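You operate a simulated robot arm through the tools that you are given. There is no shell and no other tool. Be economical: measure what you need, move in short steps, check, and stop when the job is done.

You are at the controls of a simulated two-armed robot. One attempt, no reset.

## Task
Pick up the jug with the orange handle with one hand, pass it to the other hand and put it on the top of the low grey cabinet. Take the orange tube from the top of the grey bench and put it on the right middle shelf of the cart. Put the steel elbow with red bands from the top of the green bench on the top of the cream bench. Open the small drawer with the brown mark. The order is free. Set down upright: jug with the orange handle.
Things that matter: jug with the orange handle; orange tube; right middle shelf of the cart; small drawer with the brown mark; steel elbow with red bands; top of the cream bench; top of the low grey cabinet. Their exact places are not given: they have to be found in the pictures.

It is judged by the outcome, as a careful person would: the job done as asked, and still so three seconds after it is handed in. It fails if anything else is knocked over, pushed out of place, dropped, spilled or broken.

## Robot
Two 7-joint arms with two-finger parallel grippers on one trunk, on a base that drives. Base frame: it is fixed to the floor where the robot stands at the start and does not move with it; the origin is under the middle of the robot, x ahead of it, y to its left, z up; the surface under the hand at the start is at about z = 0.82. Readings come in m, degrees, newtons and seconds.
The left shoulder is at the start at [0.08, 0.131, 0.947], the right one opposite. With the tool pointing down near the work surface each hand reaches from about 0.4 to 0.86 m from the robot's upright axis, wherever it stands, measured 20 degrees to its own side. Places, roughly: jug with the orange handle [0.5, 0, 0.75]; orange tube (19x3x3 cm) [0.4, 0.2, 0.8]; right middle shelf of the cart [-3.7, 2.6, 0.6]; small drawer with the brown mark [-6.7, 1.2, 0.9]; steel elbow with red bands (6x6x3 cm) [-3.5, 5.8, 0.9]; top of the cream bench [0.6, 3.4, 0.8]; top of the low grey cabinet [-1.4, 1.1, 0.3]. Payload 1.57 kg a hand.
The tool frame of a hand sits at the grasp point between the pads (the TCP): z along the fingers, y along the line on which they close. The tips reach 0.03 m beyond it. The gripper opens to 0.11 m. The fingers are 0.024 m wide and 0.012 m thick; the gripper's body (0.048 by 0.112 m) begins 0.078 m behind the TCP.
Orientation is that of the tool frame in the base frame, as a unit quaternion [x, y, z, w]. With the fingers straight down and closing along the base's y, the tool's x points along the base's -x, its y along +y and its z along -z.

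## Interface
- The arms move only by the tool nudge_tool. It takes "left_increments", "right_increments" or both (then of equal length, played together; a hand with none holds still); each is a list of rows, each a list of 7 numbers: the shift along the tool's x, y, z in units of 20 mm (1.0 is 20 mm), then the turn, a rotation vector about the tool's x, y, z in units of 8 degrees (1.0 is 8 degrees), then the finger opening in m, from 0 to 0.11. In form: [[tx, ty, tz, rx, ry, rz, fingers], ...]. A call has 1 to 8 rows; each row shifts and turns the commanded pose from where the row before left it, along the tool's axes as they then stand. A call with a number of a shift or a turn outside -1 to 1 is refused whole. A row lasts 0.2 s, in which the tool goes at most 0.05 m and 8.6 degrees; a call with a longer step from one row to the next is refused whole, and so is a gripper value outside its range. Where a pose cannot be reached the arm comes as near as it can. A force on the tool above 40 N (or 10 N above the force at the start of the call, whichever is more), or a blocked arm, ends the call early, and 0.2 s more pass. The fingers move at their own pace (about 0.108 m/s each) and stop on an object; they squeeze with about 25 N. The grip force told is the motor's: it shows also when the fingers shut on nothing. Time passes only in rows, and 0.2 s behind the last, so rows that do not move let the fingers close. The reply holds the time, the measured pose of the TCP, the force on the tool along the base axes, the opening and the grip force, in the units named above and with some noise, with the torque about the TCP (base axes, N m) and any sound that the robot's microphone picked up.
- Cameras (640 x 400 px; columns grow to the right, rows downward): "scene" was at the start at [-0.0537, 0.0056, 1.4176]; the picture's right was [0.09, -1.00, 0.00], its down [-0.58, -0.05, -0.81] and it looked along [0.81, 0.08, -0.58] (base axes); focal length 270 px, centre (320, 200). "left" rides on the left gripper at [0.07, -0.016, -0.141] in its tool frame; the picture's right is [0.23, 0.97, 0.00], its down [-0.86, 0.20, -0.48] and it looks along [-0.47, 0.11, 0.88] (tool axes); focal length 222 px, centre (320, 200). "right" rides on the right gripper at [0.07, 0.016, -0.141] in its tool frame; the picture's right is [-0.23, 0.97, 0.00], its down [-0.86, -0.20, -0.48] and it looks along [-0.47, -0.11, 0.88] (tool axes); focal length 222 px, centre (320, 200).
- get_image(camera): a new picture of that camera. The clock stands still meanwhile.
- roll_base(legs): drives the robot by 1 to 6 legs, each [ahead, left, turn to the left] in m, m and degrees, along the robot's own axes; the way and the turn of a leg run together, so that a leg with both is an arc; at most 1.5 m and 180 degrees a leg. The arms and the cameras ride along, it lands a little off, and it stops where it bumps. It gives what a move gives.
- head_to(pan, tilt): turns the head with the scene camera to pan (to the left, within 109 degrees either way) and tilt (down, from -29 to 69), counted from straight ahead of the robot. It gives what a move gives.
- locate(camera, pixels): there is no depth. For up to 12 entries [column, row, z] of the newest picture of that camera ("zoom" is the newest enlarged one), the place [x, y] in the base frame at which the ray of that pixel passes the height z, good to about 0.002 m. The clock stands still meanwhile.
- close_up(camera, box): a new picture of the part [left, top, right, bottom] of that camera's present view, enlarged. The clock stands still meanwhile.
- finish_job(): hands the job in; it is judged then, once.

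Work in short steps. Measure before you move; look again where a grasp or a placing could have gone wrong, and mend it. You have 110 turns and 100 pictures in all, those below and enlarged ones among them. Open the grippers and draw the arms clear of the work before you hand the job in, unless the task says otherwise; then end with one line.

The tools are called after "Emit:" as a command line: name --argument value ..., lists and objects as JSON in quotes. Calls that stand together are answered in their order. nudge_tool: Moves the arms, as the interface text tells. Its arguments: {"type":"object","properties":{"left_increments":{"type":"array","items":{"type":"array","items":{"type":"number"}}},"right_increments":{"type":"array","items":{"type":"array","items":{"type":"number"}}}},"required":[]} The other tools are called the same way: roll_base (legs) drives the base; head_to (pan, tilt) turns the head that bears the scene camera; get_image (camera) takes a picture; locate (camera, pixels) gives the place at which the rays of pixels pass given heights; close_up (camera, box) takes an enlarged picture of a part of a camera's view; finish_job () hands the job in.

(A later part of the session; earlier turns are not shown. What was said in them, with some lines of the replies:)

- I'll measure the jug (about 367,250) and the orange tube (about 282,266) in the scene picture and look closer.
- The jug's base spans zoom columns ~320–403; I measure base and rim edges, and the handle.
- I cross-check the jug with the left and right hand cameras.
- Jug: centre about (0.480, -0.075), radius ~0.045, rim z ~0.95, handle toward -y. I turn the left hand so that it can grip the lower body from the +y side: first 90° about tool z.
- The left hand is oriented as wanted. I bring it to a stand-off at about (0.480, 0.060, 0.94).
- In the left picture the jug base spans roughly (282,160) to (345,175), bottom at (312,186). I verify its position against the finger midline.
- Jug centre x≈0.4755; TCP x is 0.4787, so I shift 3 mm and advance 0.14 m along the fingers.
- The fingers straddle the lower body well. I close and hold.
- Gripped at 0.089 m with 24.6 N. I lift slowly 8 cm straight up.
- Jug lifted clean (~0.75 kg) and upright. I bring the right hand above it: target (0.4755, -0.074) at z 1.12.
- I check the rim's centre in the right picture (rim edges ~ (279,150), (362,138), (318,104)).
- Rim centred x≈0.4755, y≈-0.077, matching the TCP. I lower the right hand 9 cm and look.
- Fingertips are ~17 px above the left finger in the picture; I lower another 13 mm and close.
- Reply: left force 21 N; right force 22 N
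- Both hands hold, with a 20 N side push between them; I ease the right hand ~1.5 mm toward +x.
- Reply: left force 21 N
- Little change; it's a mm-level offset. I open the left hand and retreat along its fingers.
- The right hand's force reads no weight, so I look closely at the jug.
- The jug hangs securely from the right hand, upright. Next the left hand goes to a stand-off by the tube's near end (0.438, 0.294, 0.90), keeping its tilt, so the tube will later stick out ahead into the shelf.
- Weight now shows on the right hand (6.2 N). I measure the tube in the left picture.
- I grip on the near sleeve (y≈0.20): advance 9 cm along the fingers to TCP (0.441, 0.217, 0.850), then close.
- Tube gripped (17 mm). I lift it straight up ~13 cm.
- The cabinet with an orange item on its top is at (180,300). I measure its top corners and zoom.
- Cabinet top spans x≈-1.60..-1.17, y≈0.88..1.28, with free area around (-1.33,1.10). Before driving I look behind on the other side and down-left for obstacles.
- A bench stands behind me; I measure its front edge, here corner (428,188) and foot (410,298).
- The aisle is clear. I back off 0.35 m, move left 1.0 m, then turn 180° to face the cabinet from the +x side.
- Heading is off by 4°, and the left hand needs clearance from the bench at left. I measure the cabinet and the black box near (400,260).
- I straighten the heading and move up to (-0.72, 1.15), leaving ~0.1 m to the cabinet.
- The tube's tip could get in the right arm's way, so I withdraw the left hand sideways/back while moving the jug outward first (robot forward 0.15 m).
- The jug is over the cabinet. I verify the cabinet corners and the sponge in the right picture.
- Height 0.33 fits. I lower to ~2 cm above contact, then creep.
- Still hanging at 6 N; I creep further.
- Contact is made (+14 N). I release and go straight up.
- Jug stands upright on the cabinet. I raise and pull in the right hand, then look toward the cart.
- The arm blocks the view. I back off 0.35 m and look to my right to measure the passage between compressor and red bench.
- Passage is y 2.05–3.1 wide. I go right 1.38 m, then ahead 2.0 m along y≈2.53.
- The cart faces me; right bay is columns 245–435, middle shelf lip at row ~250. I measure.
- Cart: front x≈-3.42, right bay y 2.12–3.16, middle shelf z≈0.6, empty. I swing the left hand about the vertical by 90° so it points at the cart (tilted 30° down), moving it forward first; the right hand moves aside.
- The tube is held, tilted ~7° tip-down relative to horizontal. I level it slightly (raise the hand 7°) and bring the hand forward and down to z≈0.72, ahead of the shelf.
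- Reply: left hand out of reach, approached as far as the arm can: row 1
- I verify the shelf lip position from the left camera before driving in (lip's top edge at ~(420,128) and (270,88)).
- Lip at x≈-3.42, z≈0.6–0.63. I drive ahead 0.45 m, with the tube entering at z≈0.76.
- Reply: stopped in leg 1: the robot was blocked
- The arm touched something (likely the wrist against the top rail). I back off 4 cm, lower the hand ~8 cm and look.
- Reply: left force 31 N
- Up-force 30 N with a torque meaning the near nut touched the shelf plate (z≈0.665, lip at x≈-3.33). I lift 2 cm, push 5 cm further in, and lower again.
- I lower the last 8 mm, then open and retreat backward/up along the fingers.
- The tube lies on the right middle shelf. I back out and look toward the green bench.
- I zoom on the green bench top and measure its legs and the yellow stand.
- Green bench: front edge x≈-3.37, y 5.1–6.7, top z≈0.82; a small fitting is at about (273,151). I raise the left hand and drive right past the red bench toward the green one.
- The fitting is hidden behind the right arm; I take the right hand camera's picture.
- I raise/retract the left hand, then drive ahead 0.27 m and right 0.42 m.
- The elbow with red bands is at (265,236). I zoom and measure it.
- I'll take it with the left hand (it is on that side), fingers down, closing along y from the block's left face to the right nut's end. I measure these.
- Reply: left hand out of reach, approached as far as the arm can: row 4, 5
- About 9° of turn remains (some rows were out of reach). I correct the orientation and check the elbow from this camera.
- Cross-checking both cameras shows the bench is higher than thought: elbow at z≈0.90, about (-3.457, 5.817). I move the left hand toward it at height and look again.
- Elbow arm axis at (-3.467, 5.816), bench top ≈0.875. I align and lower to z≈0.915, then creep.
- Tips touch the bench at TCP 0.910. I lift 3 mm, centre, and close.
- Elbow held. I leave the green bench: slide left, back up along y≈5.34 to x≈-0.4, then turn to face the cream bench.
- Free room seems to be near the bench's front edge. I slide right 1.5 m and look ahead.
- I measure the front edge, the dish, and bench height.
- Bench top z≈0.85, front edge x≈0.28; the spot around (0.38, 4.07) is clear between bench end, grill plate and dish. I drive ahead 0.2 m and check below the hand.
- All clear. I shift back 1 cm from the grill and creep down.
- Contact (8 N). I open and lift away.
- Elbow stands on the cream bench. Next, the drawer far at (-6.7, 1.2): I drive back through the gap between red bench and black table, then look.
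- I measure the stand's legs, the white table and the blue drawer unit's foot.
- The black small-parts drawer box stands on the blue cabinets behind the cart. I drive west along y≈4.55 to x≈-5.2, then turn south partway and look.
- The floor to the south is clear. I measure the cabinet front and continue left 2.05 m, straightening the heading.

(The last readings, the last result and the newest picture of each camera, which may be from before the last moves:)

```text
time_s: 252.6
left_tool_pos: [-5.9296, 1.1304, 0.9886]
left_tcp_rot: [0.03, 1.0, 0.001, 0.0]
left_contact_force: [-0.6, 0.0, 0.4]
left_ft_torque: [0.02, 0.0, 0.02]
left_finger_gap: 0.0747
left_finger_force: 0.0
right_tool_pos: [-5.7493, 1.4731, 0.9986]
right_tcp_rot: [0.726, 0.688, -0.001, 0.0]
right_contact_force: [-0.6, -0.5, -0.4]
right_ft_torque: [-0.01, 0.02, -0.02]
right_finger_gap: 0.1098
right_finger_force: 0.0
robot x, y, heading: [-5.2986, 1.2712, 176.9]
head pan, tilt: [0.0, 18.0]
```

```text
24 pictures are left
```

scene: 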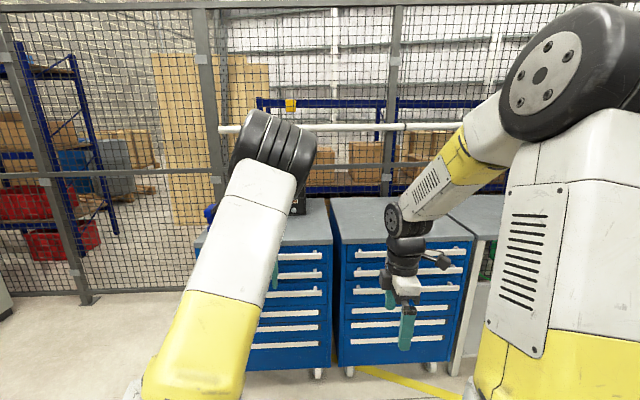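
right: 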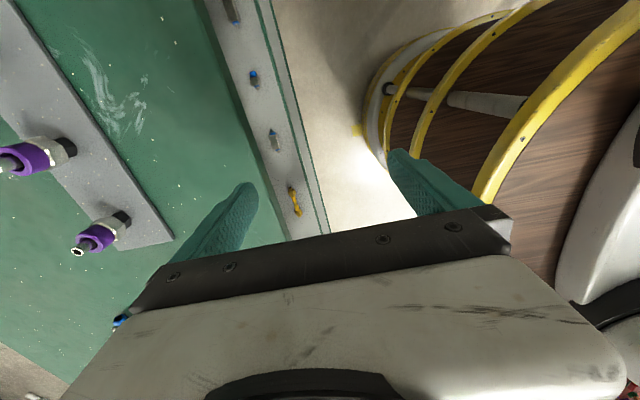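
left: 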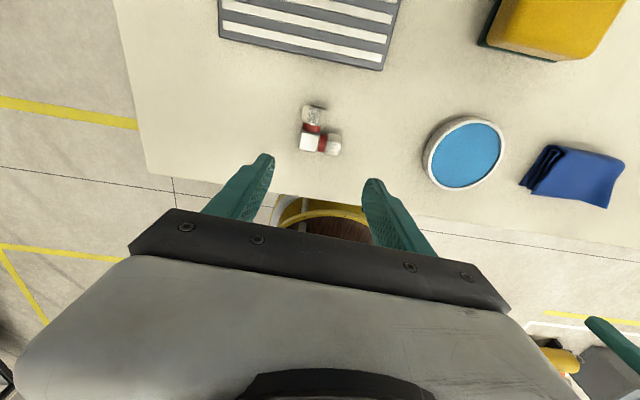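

The black box hides behind the left arm. I correct heading and slide 0.4 m left to see it between the arms.

Emit:
roll_base --legs '[[0, 0, 3.1], [0, 0.32, 0]]'

Emit:
get_image --camera "scene"

```text
time_s: 255.1
left_tool_pos: [-5.9204, 0.7813, 0.9889]
left_tcp_rot: [-0.001, 1.0, 0.0, 0.0]
left_contact_force: [0.2, -0.9, 0.1]
left_ft_torque: [0.0, 0.0, -0.02]
left_finger_gap: 0.0752
left_finger_force: 0.0
right_tool_pos: [-5.759, 1.1326, 0.9979]
right_tcp_rot: [0.706, 0.708, 0.0, 0.0]
right_contact_force: [-0.3, 0.1, -0.2]
right_ft_torque: [-0.01, 0.01, -0.02]
right_finger_gap: 0.1101
right_finger_force: 0.0
robot x, y, heading: [-5.2969, 0.9546, -179.6]
head pan, tilt: [0.0, 18.0]
```

```text
23 pictures are left
```

scene: 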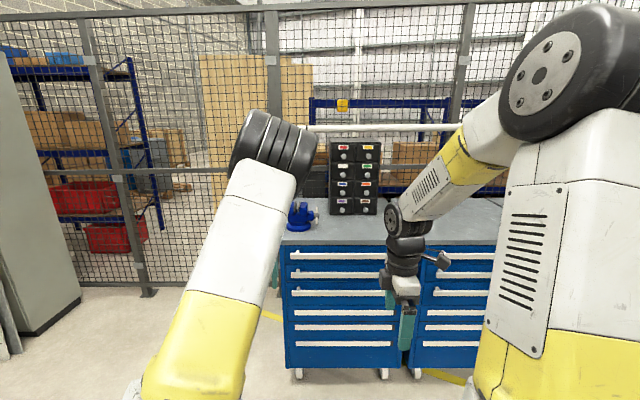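

The black box with labelled small drawers is at (355,177). I zoom in on it.

Emit:
close_up --camera "scene" --box '[310, 130, 400, 220]'

Emit:
locate --camera "scene" --pixels '[[330, 214, 0.87], [377, 214, 0.87], [290, 242, 0.87], [330, 214, 0.82], [290, 242, 0.82], [300, 370, 0.1]]'

```text
4.44 times, centred on (355, 175) of scene
```

zoom: 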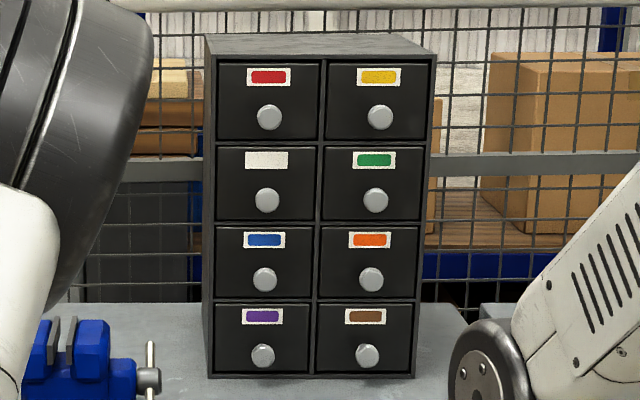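

```text
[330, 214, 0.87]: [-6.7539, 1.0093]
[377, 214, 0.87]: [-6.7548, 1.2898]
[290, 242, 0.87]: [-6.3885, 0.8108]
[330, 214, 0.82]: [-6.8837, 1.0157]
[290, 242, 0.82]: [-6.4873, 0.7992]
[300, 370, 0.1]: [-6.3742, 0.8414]
```

The brown-marked drawer is bottom right, knob at scene ≈(365.6, 210). I'll pull it with the left hand, tilted ~35° below horizontal; I turn the hand now, while slightly raising it.

Emit:
nudge_tool --left_increments '[[0, 0, -1, 0, 0, 0, 0.075], [0, 0, -1, 0, 0, 0, 0.075], [0, 0, -1, 0, 0, 0, 0.075], [0, 0, 0, 0, 1, 0, 0.075], [0, 0, 0, 0, 1, 0, 0.075], [0, 0, 0, 0, 1, 0, 0.075], [0, 0, 0, 0, 1, 0, 0.075], [0, 0, 0, 0, 1, 0, 0.075]]'

Emit:
nudge_tool --left_increments '[[0, 0, 0, 0, 1, 0, 0.075], [0, 0, 0, 0, 0.9, 0, 0.075], [0, 0, 0, 0, 0, 0, 0.075]]'

Emit:
roll_base --legs '[[0, -0.43, 0], [0.5, 0, 0]]'

Emit:
get_image --camera "scene"

Emit:
get_image --camera "left"

```text
time_s: 256.9
left_tool_pos: [-5.9196, 0.7802, 1.0491]
left_tcp_rot: [0.0, 0.94, 0.001, -0.342]
left_contact_force: [-0.3, 1.0, -0.3]
left_ft_torque: [-0.06, -0.04, 0.03]
left_finger_gap: 0.0754
left_finger_force: 0.2
right_tool_pos: [-5.759, 1.1331, 0.9986]
right_tcp_rot: [0.705, 0.709, 0.0, 0.001]
right_contact_force: [-0.7, 0.1, 0.4]
right_ft_torque: [0.0, 0.02, 0.02]
right_finger_gap: 0.11
right_finger_force: 0.0
robot x, y, heading: [-5.298, 0.9565, -179.8]
head pan, tilt: [0.0, 18.0]
```

```text
time_s: 257.7
left_tool_pos: [-5.9195, 0.7795, 1.0403]
left_tcp_rot: [-0.001, 0.903, 0.001, -0.431]
left_contact_force: [-0.5, -1.2, -0.5]
left_ft_torque: [0.01, 0.04, -0.02]
left_finger_gap: 0.0752
left_finger_force: 0.1
left hand out of reach, approached as far as the arm can: row 1
right_tool_pos: [-5.7609, 1.133, 0.9976]
right_tcp_rot: [0.706, 0.708, 0.0, 0.0]
right_contact_force: [1.2, -0.6, 1.0]
right_ft_torque: [0.02, -0.07, -0.01]
right_finger_gap: 0.1098
right_finger_force: 0.0
robot x, y, heading: [-5.2977, 0.9588, -179.7]
head pan, tilt: [0.0, 18.0]
```

```text
time_s: 262.8
left_tool_pos: [-6.4231, 1.2064, 1.0408]
left_tcp_rot: [0.005, 0.903, 0.003, -0.43]
left_contact_force: [-0.6, -0.7, 0.2]
left_ft_torque: [0.02, -0.04, -0.03]
left_finger_gap: 0.075
left_finger_force: 0.0
right_tool_pos: [-6.2584, 1.5576, 0.9985]
right_tcp_rot: [0.71, 0.704, 0.001, 0.0]
right_contact_force: [1.0, 0.1, 0.1]
right_ft_torque: [-0.02, 0.02, 0.02]
right_finger_gap: 0.1101
right_finger_force: 0.1
robot x, y, heading: [-5.7967, 1.3781, 179.8]
head pan, tilt: [0.0, 18.0]
```

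```text
21 pictures are left
```

scene: 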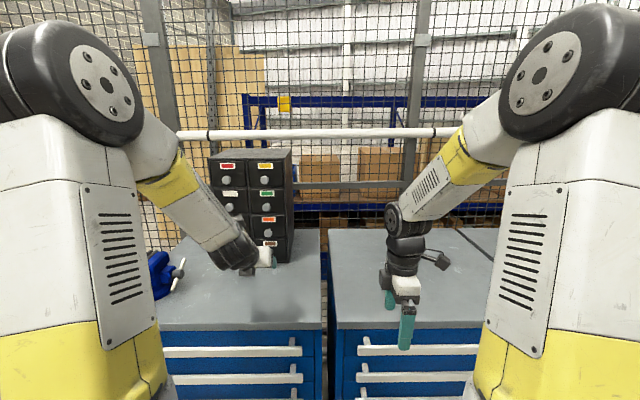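

```text
20 pictures are left
```

left: 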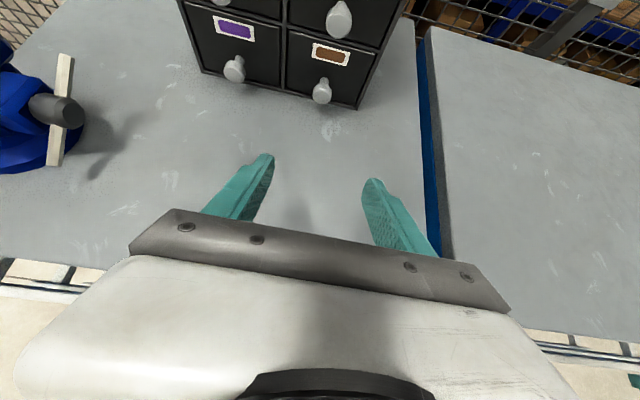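

In the left picture the brown knob is at (322,93), box bottom corner at (360,110). I triangulate cabinet height and knob with both cameras.

Emit:
locate --camera "left" --pixels '[[60, 268, 0.82], [60, 268, 0.87], [360, 109, 0.82], [360, 109, 0.87], [205, 72, 0.87], [322, 93, 0.86], [322, 93, 0.89], [322, 93, 0.92], [332, 53, 0.92], [420, 30, 0.87]]'

Emit:
close_up --camera "scene" --box '[200, 140, 340, 340]'

Emit:
locate --camera "scene" --pixels '[[240, 328, 0.82], [240, 328, 0.87], [278, 262, 0.82], [278, 262, 0.87], [291, 150, 1.25]]'

```text
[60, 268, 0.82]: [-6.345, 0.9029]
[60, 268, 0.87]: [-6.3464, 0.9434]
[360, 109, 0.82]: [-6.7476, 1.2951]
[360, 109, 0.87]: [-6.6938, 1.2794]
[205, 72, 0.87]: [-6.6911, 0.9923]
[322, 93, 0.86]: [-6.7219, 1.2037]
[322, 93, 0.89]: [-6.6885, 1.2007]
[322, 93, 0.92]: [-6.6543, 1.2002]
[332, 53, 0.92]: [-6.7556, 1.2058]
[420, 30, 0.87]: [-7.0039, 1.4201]
```

```text
2.00 times, centred on (270, 240) of scene
```

zoom: 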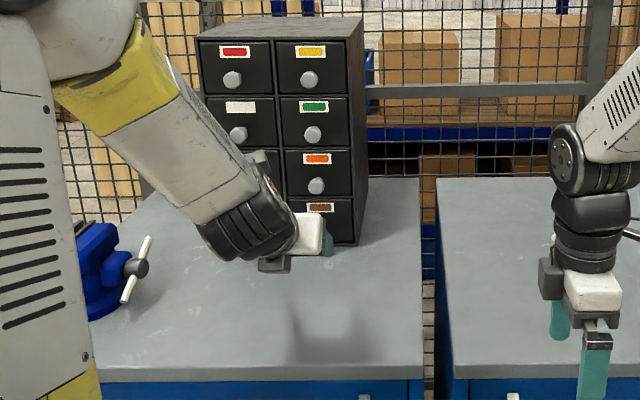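

```text
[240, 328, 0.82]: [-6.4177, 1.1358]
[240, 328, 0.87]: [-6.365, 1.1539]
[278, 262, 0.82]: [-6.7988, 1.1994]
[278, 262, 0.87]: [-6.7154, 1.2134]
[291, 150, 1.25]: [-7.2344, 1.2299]
```

Cabinet top z≈0.873, box front x≈-6.70, knob about (-6.675, 1.2005, 0.902). I move the left hand to a pre-grasp 8 cm back along the fingers.

Emit:
nudge_tool --left_increments '[[0.31, -0.04, 1, 0, 0, 0, 0.075], [0.31, -0.04, 1, 0, 0, 0, 0.075], [0.31, -0.04, 1, 0, 0, 0, 0.075], [0.31, -0.04, 1, 0, 0, 0, 0.07], [0.31, -0.04, 1, 0, 0, 0, 0.065], [0.31, -0.04, 1, 0, 0, 0, 0.06], [0.31, -0.04, 1, 0, 0, 0, 0.06], [0.31, 0, 1, 0, 0, 0, 0.06]]'

Emit:
nudge_tool --left_increments '[[0, 0, 0.8, 0, 0, 0, 0.06], [0, 0, 0.74, 0, 0, 0, 0.06], [0, 0, 0, 0, 0, 0, 0.06]]'

Emit:
get_image --camera "left"

```text
time_s: 264.6
left_tool_pos: [-6.5772, 1.2045, 0.98]
left_tcp_rot: [0.005, 0.903, 0.003, -0.43]
left_contact_force: [-0.4, -0.5, 0.6]
left_ft_torque: [-0.03, -0.01, 0.0]
left_finger_gap: 0.0602
left_finger_force: 0.0
right_tool_pos: [-6.2602, 1.5583, 0.9985]
right_tcp_rot: [0.711, 0.704, -0.001, 0.0]
right_contact_force: [-0.5, 0.6, 0.7]
right_ft_torque: [-0.03, 0.01, 0.01]
right_finger_gap: 0.1099
right_finger_force: 0.0
robot x, y, heading: [-5.7953, 1.378, 179.8]
head pan, tilt: [0.0, 18.0]
```

```text
time_s: 265.4
left_tool_pos: [-6.6023, 1.2034, 0.9606]
left_tcp_rot: [0.006, 0.903, 0.004, -0.43]
left_contact_force: [0.0, -0.6, 0.4]
left_ft_torque: [0.02, -0.02, 0.02]
left_finger_gap: 0.06
left_finger_force: 0.0
right_tool_pos: [-6.2574, 1.5584, 0.9972]
right_tcp_rot: [0.71, 0.704, 0.0, 0.0]
right_contact_force: [0.3, 0.3, 0.6]
right_ft_torque: [0.0, 0.03, -0.02]
right_finger_gap: 0.1103
right_finger_force: 0.2
robot x, y, heading: [-5.7981, 1.3752, 179.4]
head pan, tilt: [0.0, 18.0]
```

```text
18 pictures are left
```

left: 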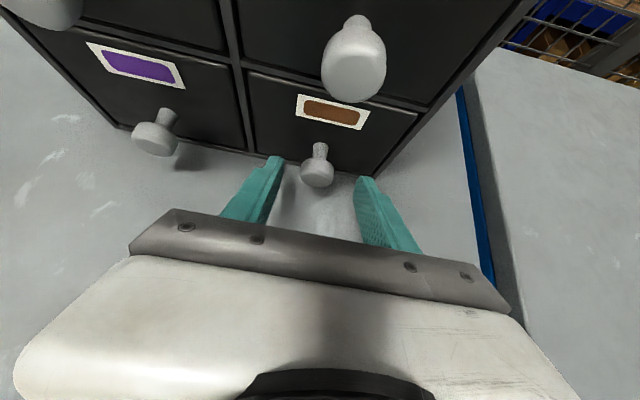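

The knob head is at (317,172), with a neck at (320,150). I re-measure.

Emit:
locate --camera "left" --pixels '[[317, 172, 0.89], [317, 172, 0.9], [317, 172, 0.91], [320, 147, 0.9], [372, 176, 0.875], [118, 127, 0.875], [354, 75, 1.0]]'

```text
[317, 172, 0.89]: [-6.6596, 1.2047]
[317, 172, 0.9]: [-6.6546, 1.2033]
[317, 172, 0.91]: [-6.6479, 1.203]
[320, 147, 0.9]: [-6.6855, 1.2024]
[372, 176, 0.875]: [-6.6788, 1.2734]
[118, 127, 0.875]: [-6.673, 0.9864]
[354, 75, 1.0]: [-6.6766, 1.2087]
```

Head at (-6.653, 1.2033, 0.902), drawer face x≈-6.68. I move to TCP (-6.645, 1.2035, 0.909) and close.

Emit:
nudge_tool --left_increments '[[-0.22, 0, 0.9, 0, 0, 0, 0.06], [-0.22, 0, 0.9, 0, 0, 0, 0.06], [-0.22, 0, 0.9, 0, 0, 0, 0.06], [0, 0, 0.58, 0, 0, 0, 0.06], [0, 0, 0, 0, 0, 0, 0.06]]'

Emit:
get_image --camera "left"

```text
time_s: 266.0
left_tool_pos: [-6.6235, 1.204, 0.9327]
left_tcp_rot: [0.005, 0.903, 0.004, -0.43]
left_contact_force: [10.2, 0.1, 3.4]
left_ft_torque: [-0.06, 0.04, 0.32]
left_finger_gap: 0.0596
left_finger_force: 0.0
right_tool_pos: [-6.2585, 1.5575, 0.9985]
right_tcp_rot: [0.711, 0.704, 0.0, 0.0]
right_contact_force: [-1.0, -0.6, -0.6]
right_ft_torque: [-0.02, 0.01, -0.01]
right_finger_gap: 0.11
right_finger_force: 0.1
robot x, y, heading: [-5.7994, 1.3777, 179.5]
head pan, tilt: [0.0, 18.0]
stopped in row 3 (left hand): the force on the tool passed its limit at 56 N (the readings are from after the stop); the commanded pose is now the measured one
```

```text
17 pictures are left
```

left: 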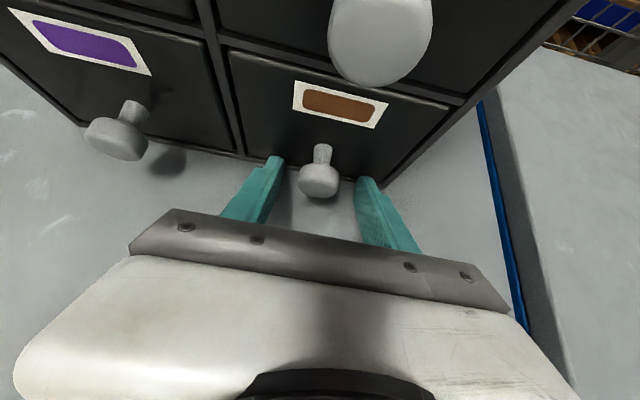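

A fingertip touched the box face (x≈-6.654, nearer than estimated). I re-measure knob from this pose to triangulate with the previous view.

Emit:
locate --camera "left" --pixels '[[319, 182, 0.89], [319, 182, 0.91], [319, 182, 0.93], [322, 152, 0.91], [385, 186, 0.875], [80, 125, 0.875], [80, 125, 0.89]]'

Emit:
close_up --camera "scene" --box '[200, 140, 340, 300]'

```text
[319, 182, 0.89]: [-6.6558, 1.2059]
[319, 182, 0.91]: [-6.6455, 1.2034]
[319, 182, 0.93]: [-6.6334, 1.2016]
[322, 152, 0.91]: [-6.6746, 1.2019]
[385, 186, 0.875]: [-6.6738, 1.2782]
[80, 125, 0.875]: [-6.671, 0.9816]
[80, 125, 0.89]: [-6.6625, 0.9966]
```

```text
2.50 times, centred on (270, 220) of scene
```

zoom: 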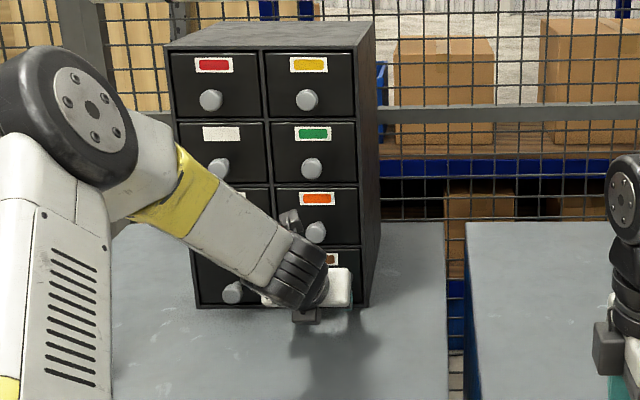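

The knob axis triangulates to z≈0.918, head x≈-6.64, so the head already lies between the pads near the tips. I close here.

Emit:
nudge_tool --left_increments '[[0, 0, 0, 0, 0, 0, 0.03], [0, 0, 0, 0, 0, 0, 0.0], [0, 0, 0, 0, 0, 0, 0.0], [0, 0, 0, 0, 0, 0, 0.0]]'

Emit:
get_image --camera "left"

```text
time_s: 267.0
left_tool_pos: [-6.6242, 1.2014, 0.9306]
left_tcp_rot: [0.003, 0.903, 0.002, -0.43]
left_contact_force: [13.9, -16.7, -3.4]
left_ft_torque: [0.04, 0.06, 0.09]
left_finger_gap: 0.0305
left_finger_force: 39.3
right_tool_pos: [-6.2589, 1.556, 0.9988]
right_tcp_rot: [0.71, 0.704, 0.0, 0.0]
right_contact_force: [-0.2, 0.7, -0.8]
right_ft_torque: [-0.03, 0.04, 0.01]
right_finger_gap: 0.1099
right_finger_force: 0.1
robot x, y, heading: [-5.7981, 1.3773, 179.7]
head pan, tilt: [0.0, 18.0]
```

```text
15 pictures are left
```

left: 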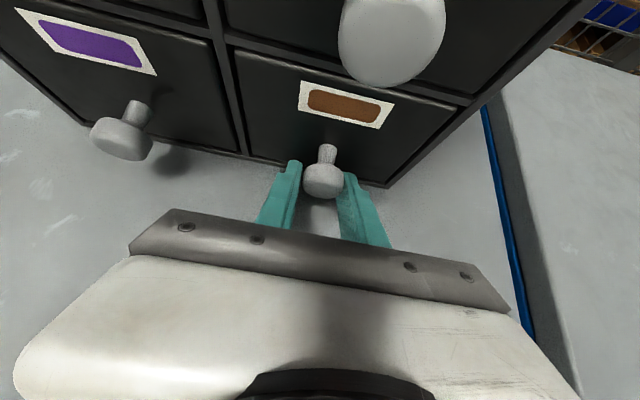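

Knob gripped (gap 30 mm). I ease 2 mm sideways and pull straight back slowly.

Emit:
nudge_tool --left_increments '[[0, -0.1, 0, 0, 0, 0, 0], [-0.16, 0, -0.19, 0, 0, 0, 0], [-0.31, 0, -0.39, 0, 0, 0, 0], [-0.31, 0, -0.39, 0, 0, 0, 0], [-0.31, 0, -0.39, 0, 0, 0, 0]]'

Emit:
get_image --camera "left"

```text
time_s: 268.2
left_tool_pos: [-6.5889, 1.2014, 0.9312]
left_tcp_rot: [0.004, 0.903, 0.003, -0.43]
left_contact_force: [0.0, -11.1, -9.7]
left_ft_torque: [0.01, -0.53, -0.02]
left_finger_gap: 0.0306
left_finger_force: 39.3
right_tool_pos: [-6.2587, 1.5567, 0.9979]
right_tcp_rot: [0.709, 0.705, 0.001, 0.0]
right_contact_force: [0.5, -0.3, 0.5]
right_ft_torque: [0.02, 0.0, 0.01]
right_finger_gap: 0.11
right_finger_force: 0.0
robot x, y, heading: [-5.7978, 1.3778, 179.7]
head pan, tilt: [0.0, 18.0]
```

```text
14 pictures are left
```

left: 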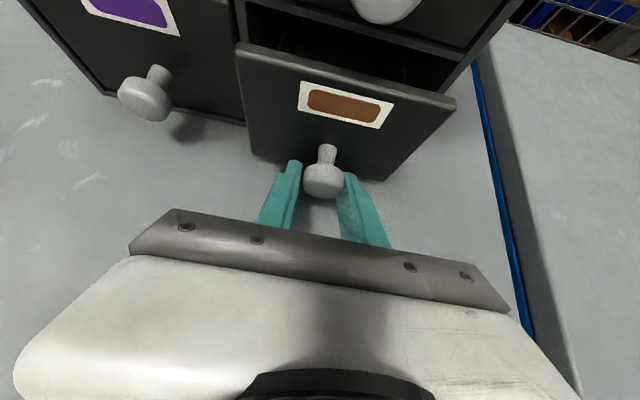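

The drawer is coming out (~3.5 cm). I pull a further 7 cm, watching the force.

Emit:
nudge_tool --left_increments '[[-0.31, -0.05, -0.39, 0, 0, 0, 0], [-0.31, 0, -0.39, 0, 0, 0, 0], [-0.31, 0, -0.39, 0, 0, 0, 0], [-0.31, 0, -0.39, 0, 0, 0, 0], [-0.31, 0, -0.39, 0, 0, 0, 0], [-0.31, 0, -0.39, 0, 0, 0, 0], [-0.31, 0, -0.39, 0, 0, 0, 0]]'

Emit:
get_image --camera "left"

Emit:
close_up --camera "scene" --box '[200, 140, 340, 300]'

```text
time_s: 269.8
left_tool_pos: [-6.5184, 1.2003, 0.9312]
left_tcp_rot: [0.006, 0.903, 0.005, -0.429]
left_contact_force: [0.4, 9.2, -25.6]
left_ft_torque: [-0.09, -0.39, -0.04]
left_finger_gap: 0.0306
left_finger_force: 39.6
right_tool_pos: [-6.2594, 1.5589, 0.9979]
right_tcp_rot: [0.711, 0.703, 0.001, 0.001]
right_contact_force: [0.7, 0.1, -0.5]
right_ft_torque: [-0.01, 0.01, 0.01]
right_finger_gap: 0.1101
right_finger_force: 0.1
robot x, y, heading: [-5.799, 1.3761, 179.6]
head pan, tilt: [0.0, 18.0]
```

```text
13 pictures are left
```

left: 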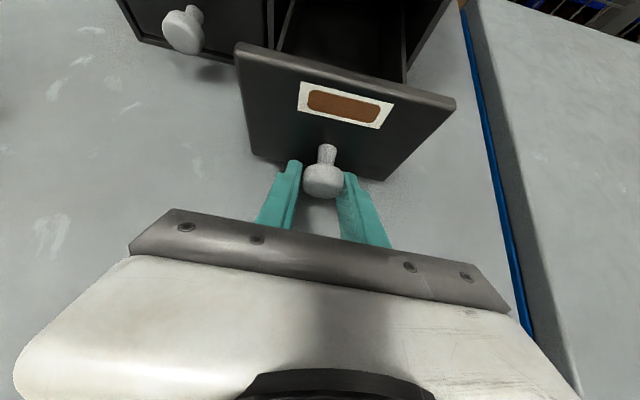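

```text
2.50 times, centred on (270, 220) of scene
```

zoom: 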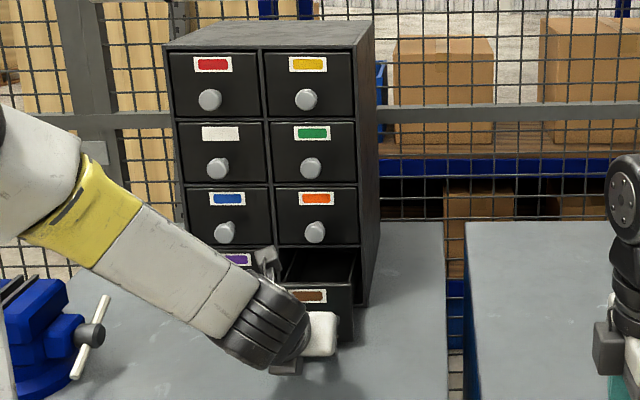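

Open ~10.5 cm with no resistance; I ease the vertical load and pull 2 cm more.

Emit:
nudge_tool --left_increments '[[-0.35, 0, -0.33, 0, 0, 0, 0], [-0.35, 0, -0.33, 0, 0, 0, 0], [-0.35, 0, -0.33, 0, 0, 0, 0]]'

```text
time_s: 270.6
left_tool_pos: [-6.4914, 1.1993, 0.9312]
left_tcp_rot: [0.007, 0.902, 0.005, -0.432]
left_contact_force: [0.3, 21.2, -0.6]
left_ft_torque: [0.0, -0.92, 0.03]
left_finger_gap: 0.0304
left_finger_force: 39.7
right_tool_pos: [-6.2589, 1.558, 0.9981]
right_tcp_rot: [0.71, 0.704, 0.0, 0.0]
right_contact_force: [-0.7, -0.4, -0.1]
right_ft_torque: [-0.02, 0.01, -0.01]
right_finger_gap: 0.1098
right_finger_force: 0.1
robot x, y, heading: [-5.7948, 1.3767, 179.5]
head pan, tilt: [0.0, 18.0]
```

Open about 13 cm. I release the knob and withdraw along the fingers.

Emit:
nudge_tool --left_increments '[[0, 0.1, 0, 0, 0, 0, 0.04], [0, 0, 0, 0, 0, 0, 0.07], [0, 0, 0, 0, 0, 0, 0.075], [0, 0, -0.6, 0, 0, 0, 0.075], [0, 0, -1, 0, 0, 0, 0.075], [0, 0, -1, 0, 0, 0, 0.075], [0, 0, -1, 0, 0, 0, 0.075], [0, 0, -1, 0, 0, 0, 0.075]]'

Emit:
get_image --camera "left"

```text
time_s: 272.4
left_tool_pos: [-6.4196, 1.1999, 0.9858]
left_tcp_rot: [0.004, 0.902, 0.003, -0.431]
left_contact_force: [-0.5, -0.2, 0.1]
left_ft_torque: [0.02, 0.0, 0.01]
left_finger_gap: 0.075
left_finger_force: 0.1
right_tool_pos: [-6.259, 1.5573, 0.9971]
right_tcp_rot: [0.71, 0.704, 0.0, 0.0]
right_contact_force: [-0.4, -0.9, -0.9]
right_ft_torque: [0.0, -0.05, 0.01]
right_finger_gap: 0.1099
right_finger_force: 0.1
robot x, y, heading: [-5.7983, 1.3728, 179.6]
head pan, tilt: [0.0, 18.0]
```

```text
11 pictures are left
```

left: 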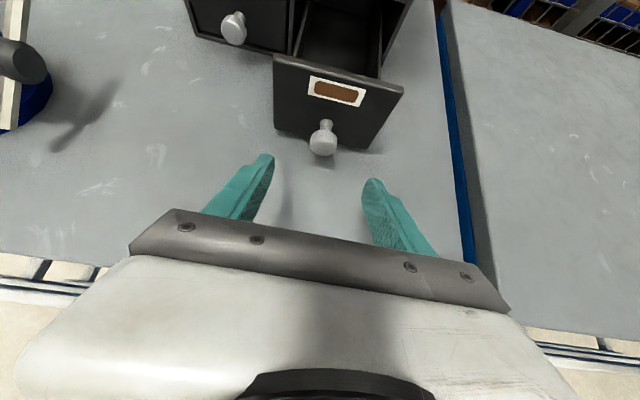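

The drawer with the brown mark is open and everything is released. I back the robot away and take a last look.

Emit:
roll_base --legs '[[-0.4, 0, 0]]'

Emit:
get_image --camera "scene"

```text
time_s: 274.9
left_tool_pos: [-6.0222, 1.1983, 0.9856]
left_tcp_rot: [0.007, 0.902, 0.004, -0.431]
left_contact_force: [0.5, 0.8, 0.6]
left_ft_torque: [0.01, 0.01, 0.0]
left_finger_gap: 0.075
left_finger_force: 0.2
right_tool_pos: [-5.8585, 1.5552, 0.9981]
right_tcp_rot: [0.713, 0.702, 0.0, 0.0]
right_contact_force: [0.5, 0.2, -0.5]
right_ft_torque: [-0.03, -0.01, 0.01]
right_finger_gap: 0.1098
right_finger_force: 0.1
robot x, y, heading: [-5.3982, 1.3753, 179.2]
head pan, tilt: [0.0, 18.0]
```

```text
10 pictures are left
```

scene: 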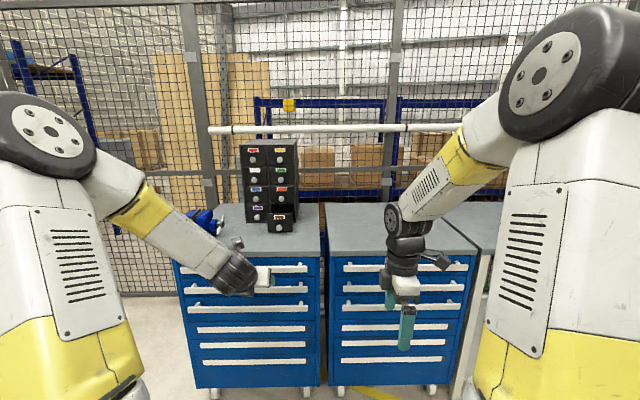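

The drawer stays open, the other drawers are shut, and both hands are empty and clear. I hand the job in.

Emit:
finish_job

```text
The job is handed in.
```

All four parts are done: the jug was passed from hand to hand and stands upright on the low grey cabinet, the orange tube lies on the cart's right middle shelf, the red-banded elbow is on the cream bench, and the brown-marked drawer is open about 13 cm.
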